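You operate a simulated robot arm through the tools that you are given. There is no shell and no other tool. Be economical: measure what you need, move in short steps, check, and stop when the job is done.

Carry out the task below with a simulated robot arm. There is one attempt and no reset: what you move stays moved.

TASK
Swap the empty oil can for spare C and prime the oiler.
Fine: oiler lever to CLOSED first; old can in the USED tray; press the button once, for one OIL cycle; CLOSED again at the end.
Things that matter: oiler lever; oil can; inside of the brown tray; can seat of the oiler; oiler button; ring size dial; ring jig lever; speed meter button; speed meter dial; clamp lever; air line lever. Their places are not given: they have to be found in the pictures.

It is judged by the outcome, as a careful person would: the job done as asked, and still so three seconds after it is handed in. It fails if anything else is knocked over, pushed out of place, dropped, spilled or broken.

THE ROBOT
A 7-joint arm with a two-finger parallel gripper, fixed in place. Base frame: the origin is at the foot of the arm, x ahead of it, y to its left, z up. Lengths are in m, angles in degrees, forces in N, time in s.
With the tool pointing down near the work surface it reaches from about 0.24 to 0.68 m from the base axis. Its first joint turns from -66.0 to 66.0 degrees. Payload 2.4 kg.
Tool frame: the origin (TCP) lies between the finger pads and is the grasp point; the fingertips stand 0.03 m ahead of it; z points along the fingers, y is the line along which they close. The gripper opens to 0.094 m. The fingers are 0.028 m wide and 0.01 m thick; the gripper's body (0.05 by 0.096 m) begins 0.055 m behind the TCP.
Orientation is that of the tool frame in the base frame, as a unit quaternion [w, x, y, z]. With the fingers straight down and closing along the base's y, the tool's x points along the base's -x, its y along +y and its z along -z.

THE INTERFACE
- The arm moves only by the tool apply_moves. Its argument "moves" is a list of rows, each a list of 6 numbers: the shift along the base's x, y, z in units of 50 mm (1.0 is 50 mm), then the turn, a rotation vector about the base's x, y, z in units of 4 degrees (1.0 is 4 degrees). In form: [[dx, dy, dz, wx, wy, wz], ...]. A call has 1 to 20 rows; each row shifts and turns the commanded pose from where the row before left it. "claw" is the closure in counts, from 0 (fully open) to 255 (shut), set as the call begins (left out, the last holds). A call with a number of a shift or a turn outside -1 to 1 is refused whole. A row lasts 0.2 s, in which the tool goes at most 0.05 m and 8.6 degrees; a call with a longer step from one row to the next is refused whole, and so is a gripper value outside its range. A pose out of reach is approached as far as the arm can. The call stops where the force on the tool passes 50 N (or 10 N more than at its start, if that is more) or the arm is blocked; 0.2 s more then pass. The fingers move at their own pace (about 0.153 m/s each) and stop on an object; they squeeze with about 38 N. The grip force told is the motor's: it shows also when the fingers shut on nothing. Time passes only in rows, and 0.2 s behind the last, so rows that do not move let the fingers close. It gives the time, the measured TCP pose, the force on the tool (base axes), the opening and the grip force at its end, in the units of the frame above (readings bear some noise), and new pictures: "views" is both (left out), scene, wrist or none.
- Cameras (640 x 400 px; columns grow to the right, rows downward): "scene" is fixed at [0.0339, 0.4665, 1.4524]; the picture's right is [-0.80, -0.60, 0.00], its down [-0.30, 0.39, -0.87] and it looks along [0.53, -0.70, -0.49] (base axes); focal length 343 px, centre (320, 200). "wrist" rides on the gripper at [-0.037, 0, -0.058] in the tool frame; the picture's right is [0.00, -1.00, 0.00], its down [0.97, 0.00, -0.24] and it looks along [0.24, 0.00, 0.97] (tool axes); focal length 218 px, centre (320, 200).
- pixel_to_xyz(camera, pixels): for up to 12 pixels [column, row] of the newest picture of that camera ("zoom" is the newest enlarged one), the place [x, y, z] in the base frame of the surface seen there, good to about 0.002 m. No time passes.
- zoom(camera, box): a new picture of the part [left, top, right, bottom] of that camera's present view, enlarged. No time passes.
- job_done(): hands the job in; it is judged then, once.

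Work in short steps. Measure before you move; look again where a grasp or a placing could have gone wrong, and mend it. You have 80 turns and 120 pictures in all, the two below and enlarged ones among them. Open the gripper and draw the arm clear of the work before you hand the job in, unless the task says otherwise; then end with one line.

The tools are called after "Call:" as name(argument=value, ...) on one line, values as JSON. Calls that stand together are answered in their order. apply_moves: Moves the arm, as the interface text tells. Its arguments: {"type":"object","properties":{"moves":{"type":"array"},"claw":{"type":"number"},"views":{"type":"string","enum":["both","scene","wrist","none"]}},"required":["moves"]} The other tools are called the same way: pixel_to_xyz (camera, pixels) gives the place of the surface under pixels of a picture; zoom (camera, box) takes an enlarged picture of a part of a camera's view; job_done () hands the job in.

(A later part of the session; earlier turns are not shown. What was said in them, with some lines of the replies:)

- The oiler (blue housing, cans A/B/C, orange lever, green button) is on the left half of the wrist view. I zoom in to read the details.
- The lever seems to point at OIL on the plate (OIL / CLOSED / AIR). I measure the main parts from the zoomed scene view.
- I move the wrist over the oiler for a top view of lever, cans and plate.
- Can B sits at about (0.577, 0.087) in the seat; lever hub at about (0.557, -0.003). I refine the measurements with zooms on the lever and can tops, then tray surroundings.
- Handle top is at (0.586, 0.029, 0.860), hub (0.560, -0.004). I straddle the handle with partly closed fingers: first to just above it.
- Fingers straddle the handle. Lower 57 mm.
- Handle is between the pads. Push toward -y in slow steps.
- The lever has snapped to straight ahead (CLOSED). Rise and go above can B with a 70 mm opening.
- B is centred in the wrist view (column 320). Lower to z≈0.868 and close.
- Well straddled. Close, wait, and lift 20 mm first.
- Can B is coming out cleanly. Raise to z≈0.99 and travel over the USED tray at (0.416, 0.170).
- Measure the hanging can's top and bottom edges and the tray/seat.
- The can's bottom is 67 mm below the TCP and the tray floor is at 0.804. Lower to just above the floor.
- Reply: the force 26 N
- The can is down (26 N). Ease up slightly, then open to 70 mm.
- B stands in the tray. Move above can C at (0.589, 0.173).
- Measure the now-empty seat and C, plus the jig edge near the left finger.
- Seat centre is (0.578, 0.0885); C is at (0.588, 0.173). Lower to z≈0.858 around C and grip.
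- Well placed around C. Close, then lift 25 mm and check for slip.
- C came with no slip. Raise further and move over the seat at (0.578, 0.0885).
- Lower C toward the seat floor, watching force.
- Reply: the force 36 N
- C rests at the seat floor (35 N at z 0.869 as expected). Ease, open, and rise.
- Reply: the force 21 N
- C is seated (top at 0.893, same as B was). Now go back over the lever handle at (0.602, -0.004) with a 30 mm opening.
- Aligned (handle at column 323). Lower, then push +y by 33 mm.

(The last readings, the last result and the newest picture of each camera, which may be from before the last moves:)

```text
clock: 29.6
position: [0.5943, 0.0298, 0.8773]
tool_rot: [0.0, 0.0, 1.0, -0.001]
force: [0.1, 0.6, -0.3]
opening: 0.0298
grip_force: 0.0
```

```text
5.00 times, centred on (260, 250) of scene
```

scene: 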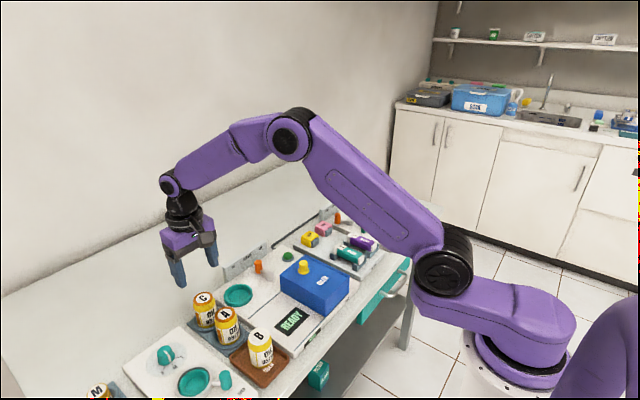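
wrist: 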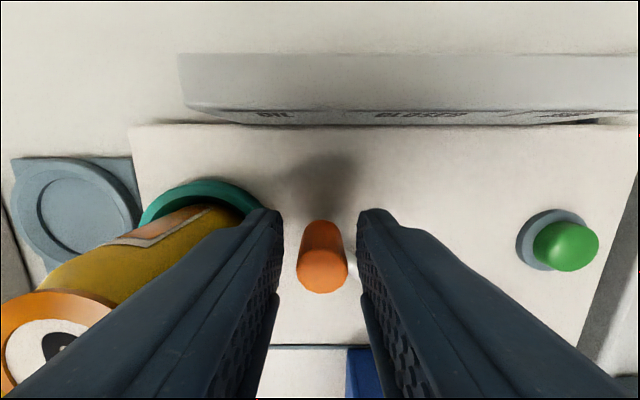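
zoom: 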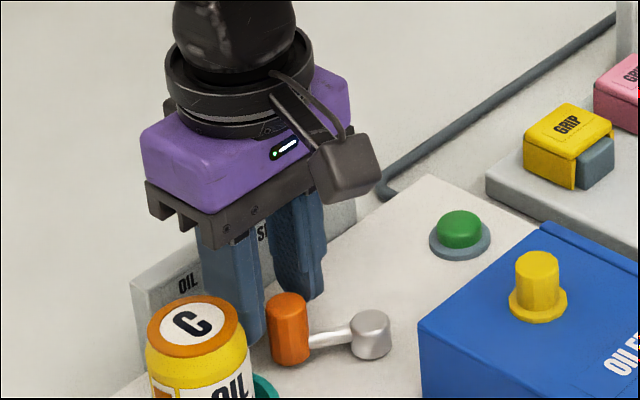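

Lever is back at OIL exactly as at the start. Rise and go above the green button with the fingers shut.

Call:
apply_moves(moves=[[0, 0, 0.8, 0, 0, 0], [0, 0, 0.8, 0, 0, 0], [-0.05, -0.64, 0, 0, 0, 0], [-0.05, -0.64, 0, 0, 0, 0], [-0.05, -0.64, 0, 0, 0, 0], [-0.05, -0.64, 0, 0, 0, 0], [0, 0, 0, 0, 0, 0]], claw=255, views="both")

Call:
zoom(camera="scene", box=[220, 210, 340, 290])

```text
clock: 31.2
position: [0.5851, -0.0993, 0.9554]
tool_rot: [0.001, 0.0, 1.0, 0.0]
force: [0.3, -0.5, 0.6]
opening: 0.0
grip_force: 32.8
```

scene: 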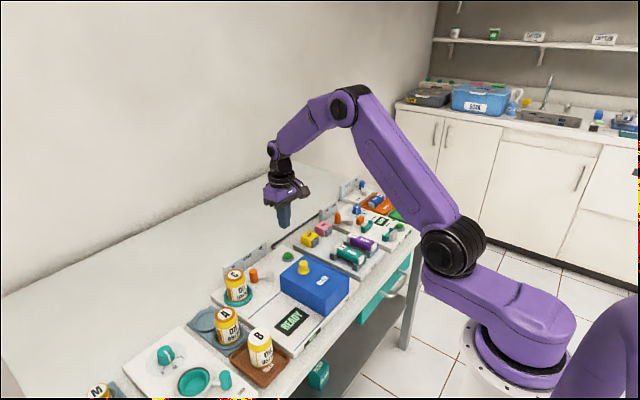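
wrist: 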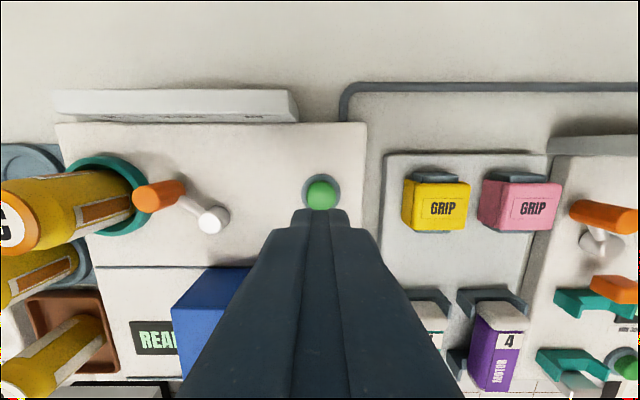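

```text
5.00 times, centred on (280, 250) of scene
```

zoom: 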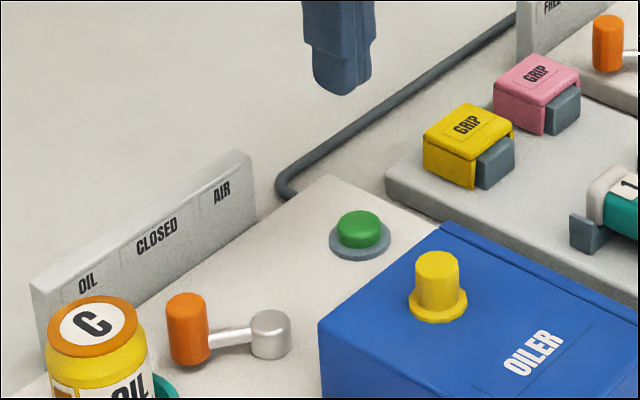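

Call:
pixel_to_xyz(camera="zoom", pixels=[[360, 218], [345, 218], [375, 218], [360, 252], [438, 258], [360, 212]])

Call:
pixel_to_xyz(camera="wrist", pixels=[[320, 190], [321, 200], [310, 195], [332, 195], [321, 177]])

```text
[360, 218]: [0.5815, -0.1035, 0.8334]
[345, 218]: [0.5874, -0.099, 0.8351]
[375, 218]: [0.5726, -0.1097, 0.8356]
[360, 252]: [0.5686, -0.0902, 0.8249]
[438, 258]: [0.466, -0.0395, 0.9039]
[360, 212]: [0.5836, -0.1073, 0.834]
```

```text
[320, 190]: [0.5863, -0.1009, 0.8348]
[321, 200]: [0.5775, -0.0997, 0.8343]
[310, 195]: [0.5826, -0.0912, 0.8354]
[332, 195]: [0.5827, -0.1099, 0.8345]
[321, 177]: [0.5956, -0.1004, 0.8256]
```

Button centre (0.581, -0.1005), top 0.835. Approach to about 4 mm above it.

Call:
apply_moves(moves=[[-0.08, -0.02, -0.6, 0, 0, 0], [0, 0, -0.6, 0, 0, 0], [0, 0, -0.5, 0, 0, 0], [0, 0, 0, 0, 0, 0]], views="none")

Call:
zoom(camera="scene", box=[220, 210, 340, 350])

```text
clock: 32.2
position: [0.58, -0.1003, 0.8707]
tool_rot: [0.0, 0.0, 1.0, 0.0]
force: [0.1, -0.1, 0.2]
opening: 0.0
grip_force: 33.1
```

```text
2.86 times, centred on (280, 280) of scene
```

zoom: 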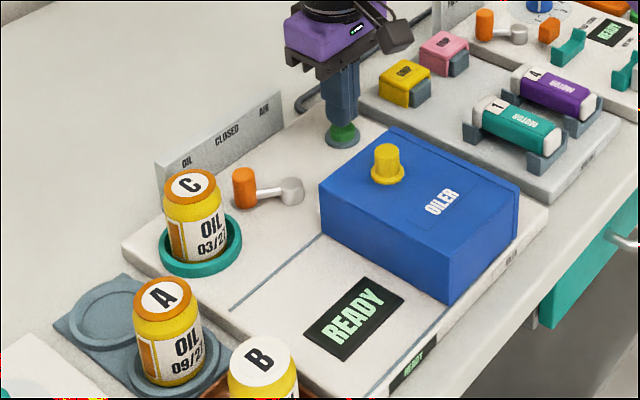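

Press slowly by about 9 mm (call stops on force if it bottoms out).

Call:
apply_moves(moves=[[0, 0, -0.06, 0, 0, 0], [0, 0, -0.04, 0, 0, 0], [0, 0, -0.03, 0, 0, 0], [0, 0, -0.03, 0, 0, 0]], views="none")

Call:
zoom(camera="scene", box=[220, 210, 340, 350])

```text
clock: 33.2
position: [0.5799, -0.1008, 0.8641]
tool_rot: [0.001, 0.0, 1.0, 0.0]
force: [-0.9, -0.1, 0.6]
opening: 0.0
grip_force: 33.1
```

```text
2.86 times, centred on (280, 280) of scene
```

zoom: 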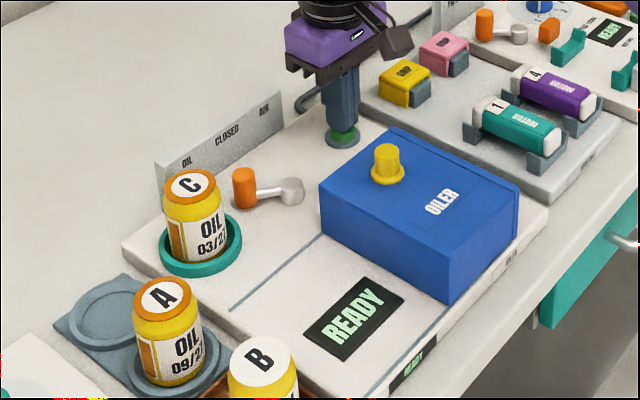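

Force barely up; tips at 0.834, just touching. Continue in 1 mm steps.

Call:
apply_moves(moves=[[0, 0, -0.03, 0, 0, 0], [0, 0, -0.03, 0, 0, 0]], views="none")

Call:
zoom(camera="scene", box=[220, 210, 340, 350])

```text
clock: 33.8
position: [0.5811, -0.1012, 0.8622]
tool_rot: [0.001, 0.0, 1.0, 0.0]
force: [-1.3, 0.1, 2.9]
opening: 0.0001
grip_force: 33.1
```

```text
2.86 times, centred on (280, 280) of scene
```

zoom: 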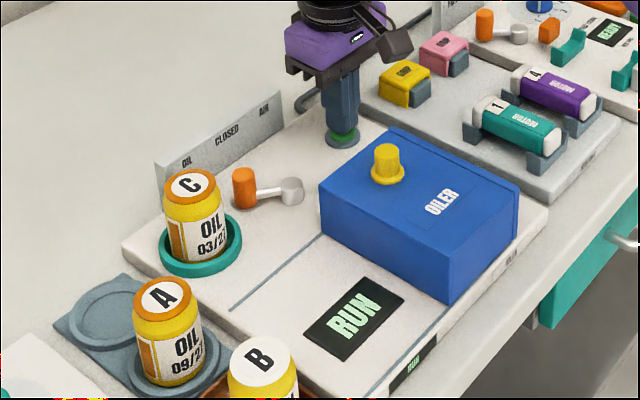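

The display says RUN: pressed once. Rise off and wait for the cycle to end.

Call:
apply_moves(moves=[[0, 0, 0.4, 0, 0, 0], [0, 0, 0.7, 0, 0, 0], [0, 0, 0.7, 0, 0, 0], [0, 0, 0, 0, 0, 0], [0, 0, 0, 0, 0, 0], [0, 0, 0, 0, 0, 0]], views="none")

Call:
zoom(camera="scene", box=[220, 210, 340, 350])

```text
clock: 35.2
position: [0.5817, -0.1019, 0.9518]
tool_rot: [0.0, 0.0, 1.0, 0.0]
force: [0.9, 0.0, 0.7]
opening: 0.0
grip_force: 33.3
```

```text
2.86 times, centred on (280, 280) of scene
```

zoom: 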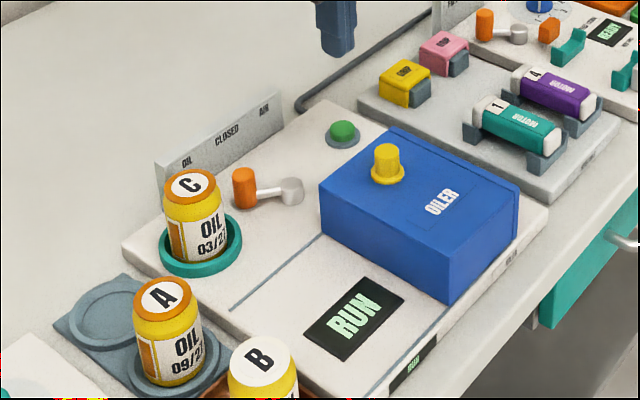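

Still RUN; wait.

Call:
apply_moves(moves=[[0, 0, 0, 0, 0, 0], [0, 0, 0, 0, 0, 0], [0, 0, 0, 0, 0, 0], [0, 0, 0, 0, 0, 0], [0, 0, 0, 0, 0, 0], [0, 0, 0, 0, 0, 0], [0, 0, 0, 0, 0, 0], [0, 0, 0, 0, 0, 0], [0, 0, 0, 0, 0, 0], [0, 0, 0, 0, 0, 0]], views="none")

Call:
zoom(camera="scene", box=[220, 210, 340, 350])

```text
clock: 37.4
position: [0.5806, -0.1017, 0.9517]
tool_rot: [0.001, 0.0, 1.0, -0.001]
force: [-0.2, -0.6, -0.3]
opening: 0.0
grip_force: 33.1
```

```text
2.86 times, centred on (280, 280) of scene
```

zoom: 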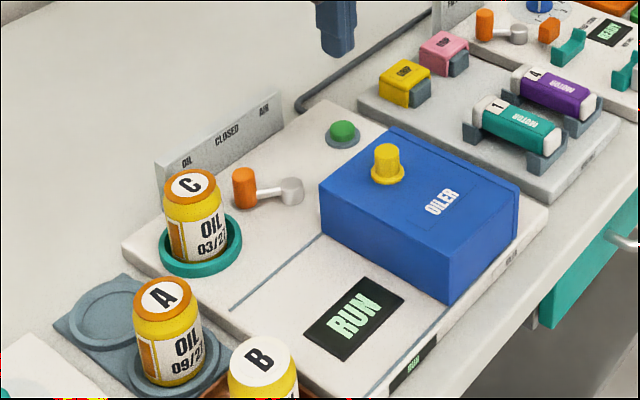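

Call:
apply_moves(moves=[[0, 0, 0, 0, 0, 0], [0, 0, 0, 0, 0, 0], [0, 0, 0, 0, 0, 0], [0, 0, 0, 0, 0, 0], [0, 0, 0, 0, 0, 0], [0, 0, 0, 0, 0, 0], [0, 0, 0, 0, 0, 0], [0, 0, 0, 0, 0, 0], [0, 0, 0, 0, 0, 0], [0, 0, 0, 0, 0, 0], [0, 0, 0, 0, 0, 0], [0, 0, 0, 0, 0, 0], [0, 0, 0, 0, 0, 0], [0, 0, 0, 0, 0, 0], [0, 0, 0, 0, 0, 0]], views="none")

Call:
zoom(camera="scene", box=[220, 210, 340, 350])

```text
clock: 40.6
position: [0.5812, -0.1021, 0.9531]
tool_rot: [0.001, 0.0, 1.0, 0.0]
force: [1.2, 0.3, 0.1]
opening: 0.0
grip_force: 33.1
```

```text
2.86 times, centred on (280, 280) of scene
```

zoom: 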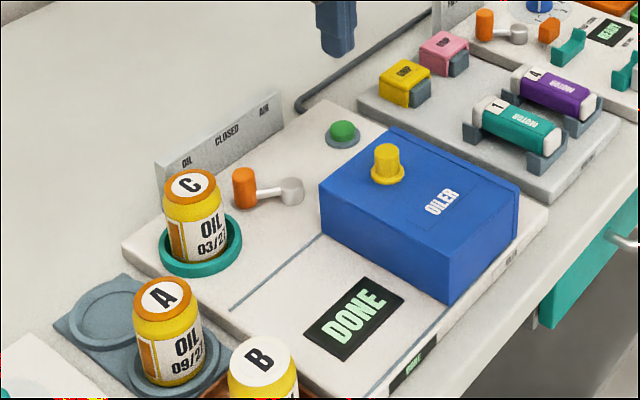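

DONE. Now go above the lever handle at OIL with the 36 mm opening.

Call:
apply_moves(moves=[[0.06, 0.64, 0, 0, 0, 0], [0.06, 0.64, 0, 0, 0, 0], [0.07, 0.65, 0, 0, 0, 0], [0.07, 0.65, 0, 0, 0, 0], [0, 0, -0.4, 0, 0, 0], [0, 0, 0, 0, 0, 0]], claw=157, views="wrist")

```text
clock: 42.0
position: [0.5953, 0.0289, 0.9285]
tool_rot: [0.0, 0.0, 1.0, -0.001]
force: [-0.8, -0.2, 0.0]
opening: 0.036
grip_force: 0.1
```

wrist: 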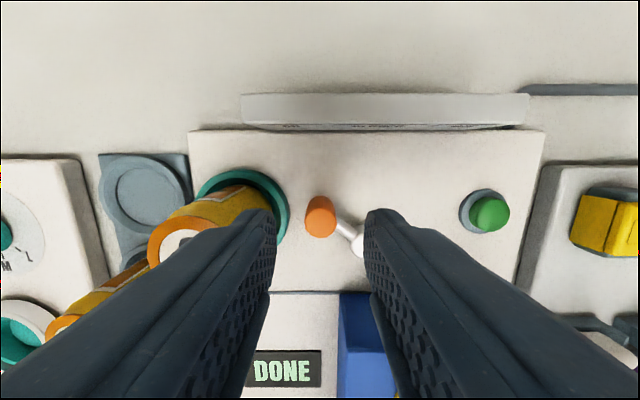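

Same alignment as before. Lower and push -y 35 mm as the first time.

Call:
apply_moves(moves=[[0, 0, -0.53, 0, 0, 0], [0, 0, -0.53, 0, 0, 0], [0, 0, 0, 0, 0, 0], [0, -0.14, 0, 0, 0, 0], [0.01, -0.14, 0, 0, 0, 0], [0.01, -0.14, 0, 0, 0, 0], [0.01, -0.14, 0, 0, 0, 0], [0, -0.14, 0, 0, 0, 0], [0, 0, 0, 0, 0, 0]], views="wrist")

```text
clock: 44.0
position: [0.5953, -0.0081, 0.8782]
tool_rot: [-0.001, 0.0, 1.0, -0.001]
force: [-0.5, 0.2, 0.1]
opening: 0.0361
grip_force: 0.0
```

wrist: 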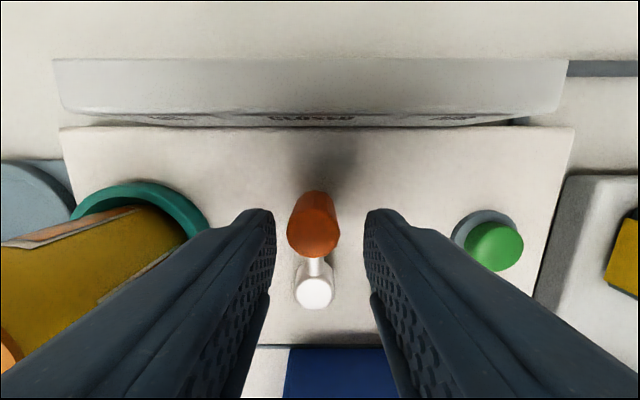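

Lever is straight at CLOSED again. Rise, draw back clear, and open.

Call:
apply_moves(moves=[[0, 0, 0.8, 0, 0, 0], [0, 0, 0.9, 0, 0, 0], [0, 0, 0.9, 0, 0, 0], [0, 0, 0.9, 0, 0, 0], [-0.8, -0.2, 0.6, 0, 0, 0], [-0.8, -0.3, 0.6, 0, 0, 0], [-0.8, -0.3, 0.5, 0, 0, 0], [-0.8, -0.3, 0, 0, 0, 0], [-0.8, -0.2, 0, 0, 0, 0], [0, 0, 0, 0, 0, 0]], claw=157, views="none")

Call:
apply_moves(moves=[[0, 0, 0, 0, 0, 0], [0, 0, 0, 0, 0, 0]], claw=0)

Call:
zoom(camera="scene", box=[160, 220, 340, 390])

```text
refused: row 5 steps farther than a row can; nothing moved
```

```text
clock: 44.6
position: [0.5959, -0.0075, 0.878]
tool_rot: [0.0, 0.0, 1.0, 0.0]
force: [0.3, -0.6, 0.3]
opening: 0.0941
grip_force: 0.1
```

scene: 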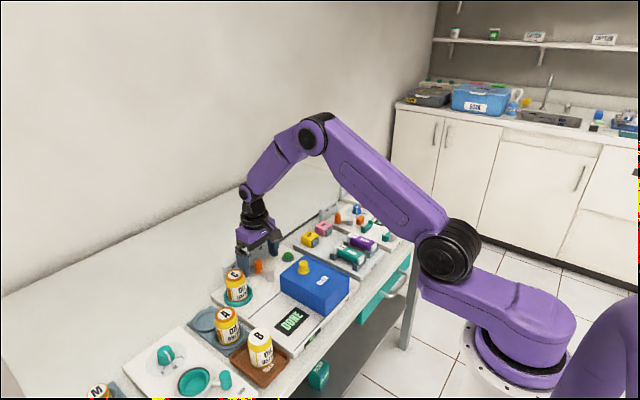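
wrist: 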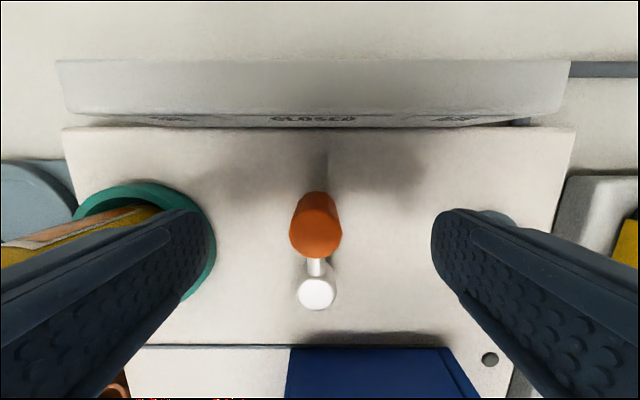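

```text
2.35 times, centred on (250, 305) of scene
```

zoom: 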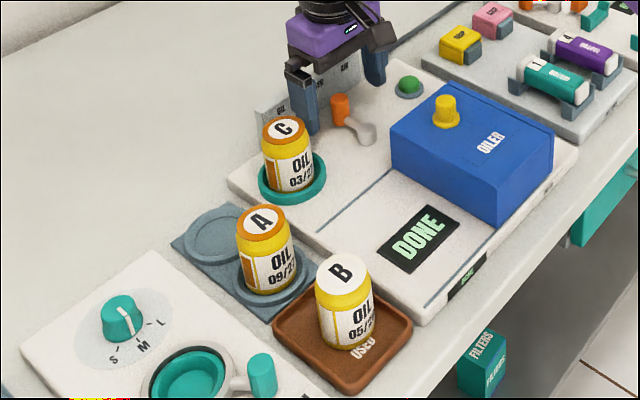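

The withdrawal was refused for a too-long step, so the fingers opened in place, touching nothing. Now rise and draw back.

Call:
apply_moves(moves=[[0, 0, 0.6, 0, 0, 0], [0, 0, 0.8, 0, 0, 0], [0, 0, 0.9, 0, 0, 0], [0, 0, 0.9, 0, 0, 0], [0, 0, 0.9, 0, 0, 0], [-0.8, -0.2, 0.3, 0, 0, 0], [-0.8, -0.2, 0.3, 0, 0, 0], [-0.8, -0.2, 0.3, 0, 0, 0], [-0.8, -0.2, 0, 0, 0, 0], [-0.8, -0.2, 0, 0, 0, 0], [0, 0, 0, 0, 0, 0], [0, 0, 0, 0, 0, 0]])

Call:
zoom(camera="scene", box=[180, 220, 340, 390])

```text
clock: 47.2
position: [0.3941, -0.0564, 1.128]
tool_rot: [0.0, 0.0, 1.0, 0.001]
force: [-0.3, 0.6, 0.1]
opening: 0.094
grip_force: 0.1
```

scene: 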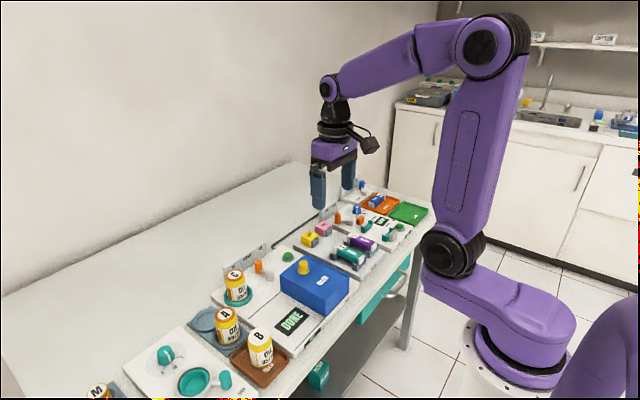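
wrist: 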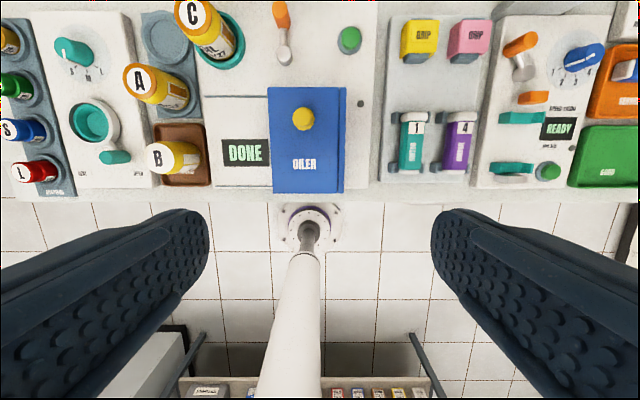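

```text
2.35 times, centred on (260, 305) of scene
```

zoom: 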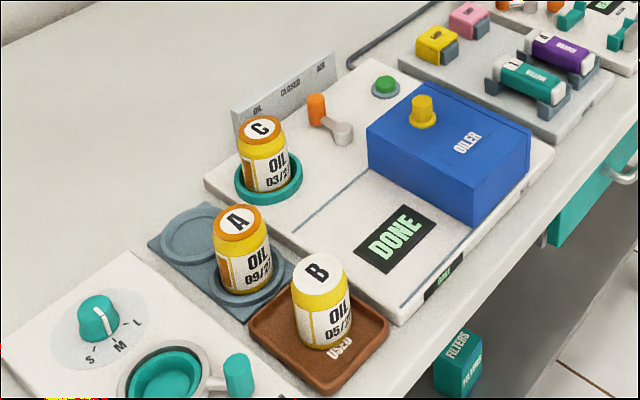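

All is in place: C in the seat, B in the tray, lever CLOSED, display DONE, arm clear.

Call:
job_done()

```text
The job is handed in.
```

The swap and prime are finished: spare C is in the oiler seat, empty can B stands in the USED tray, one OIL cycle ran to DONE, and the lever is back at CLOSED.
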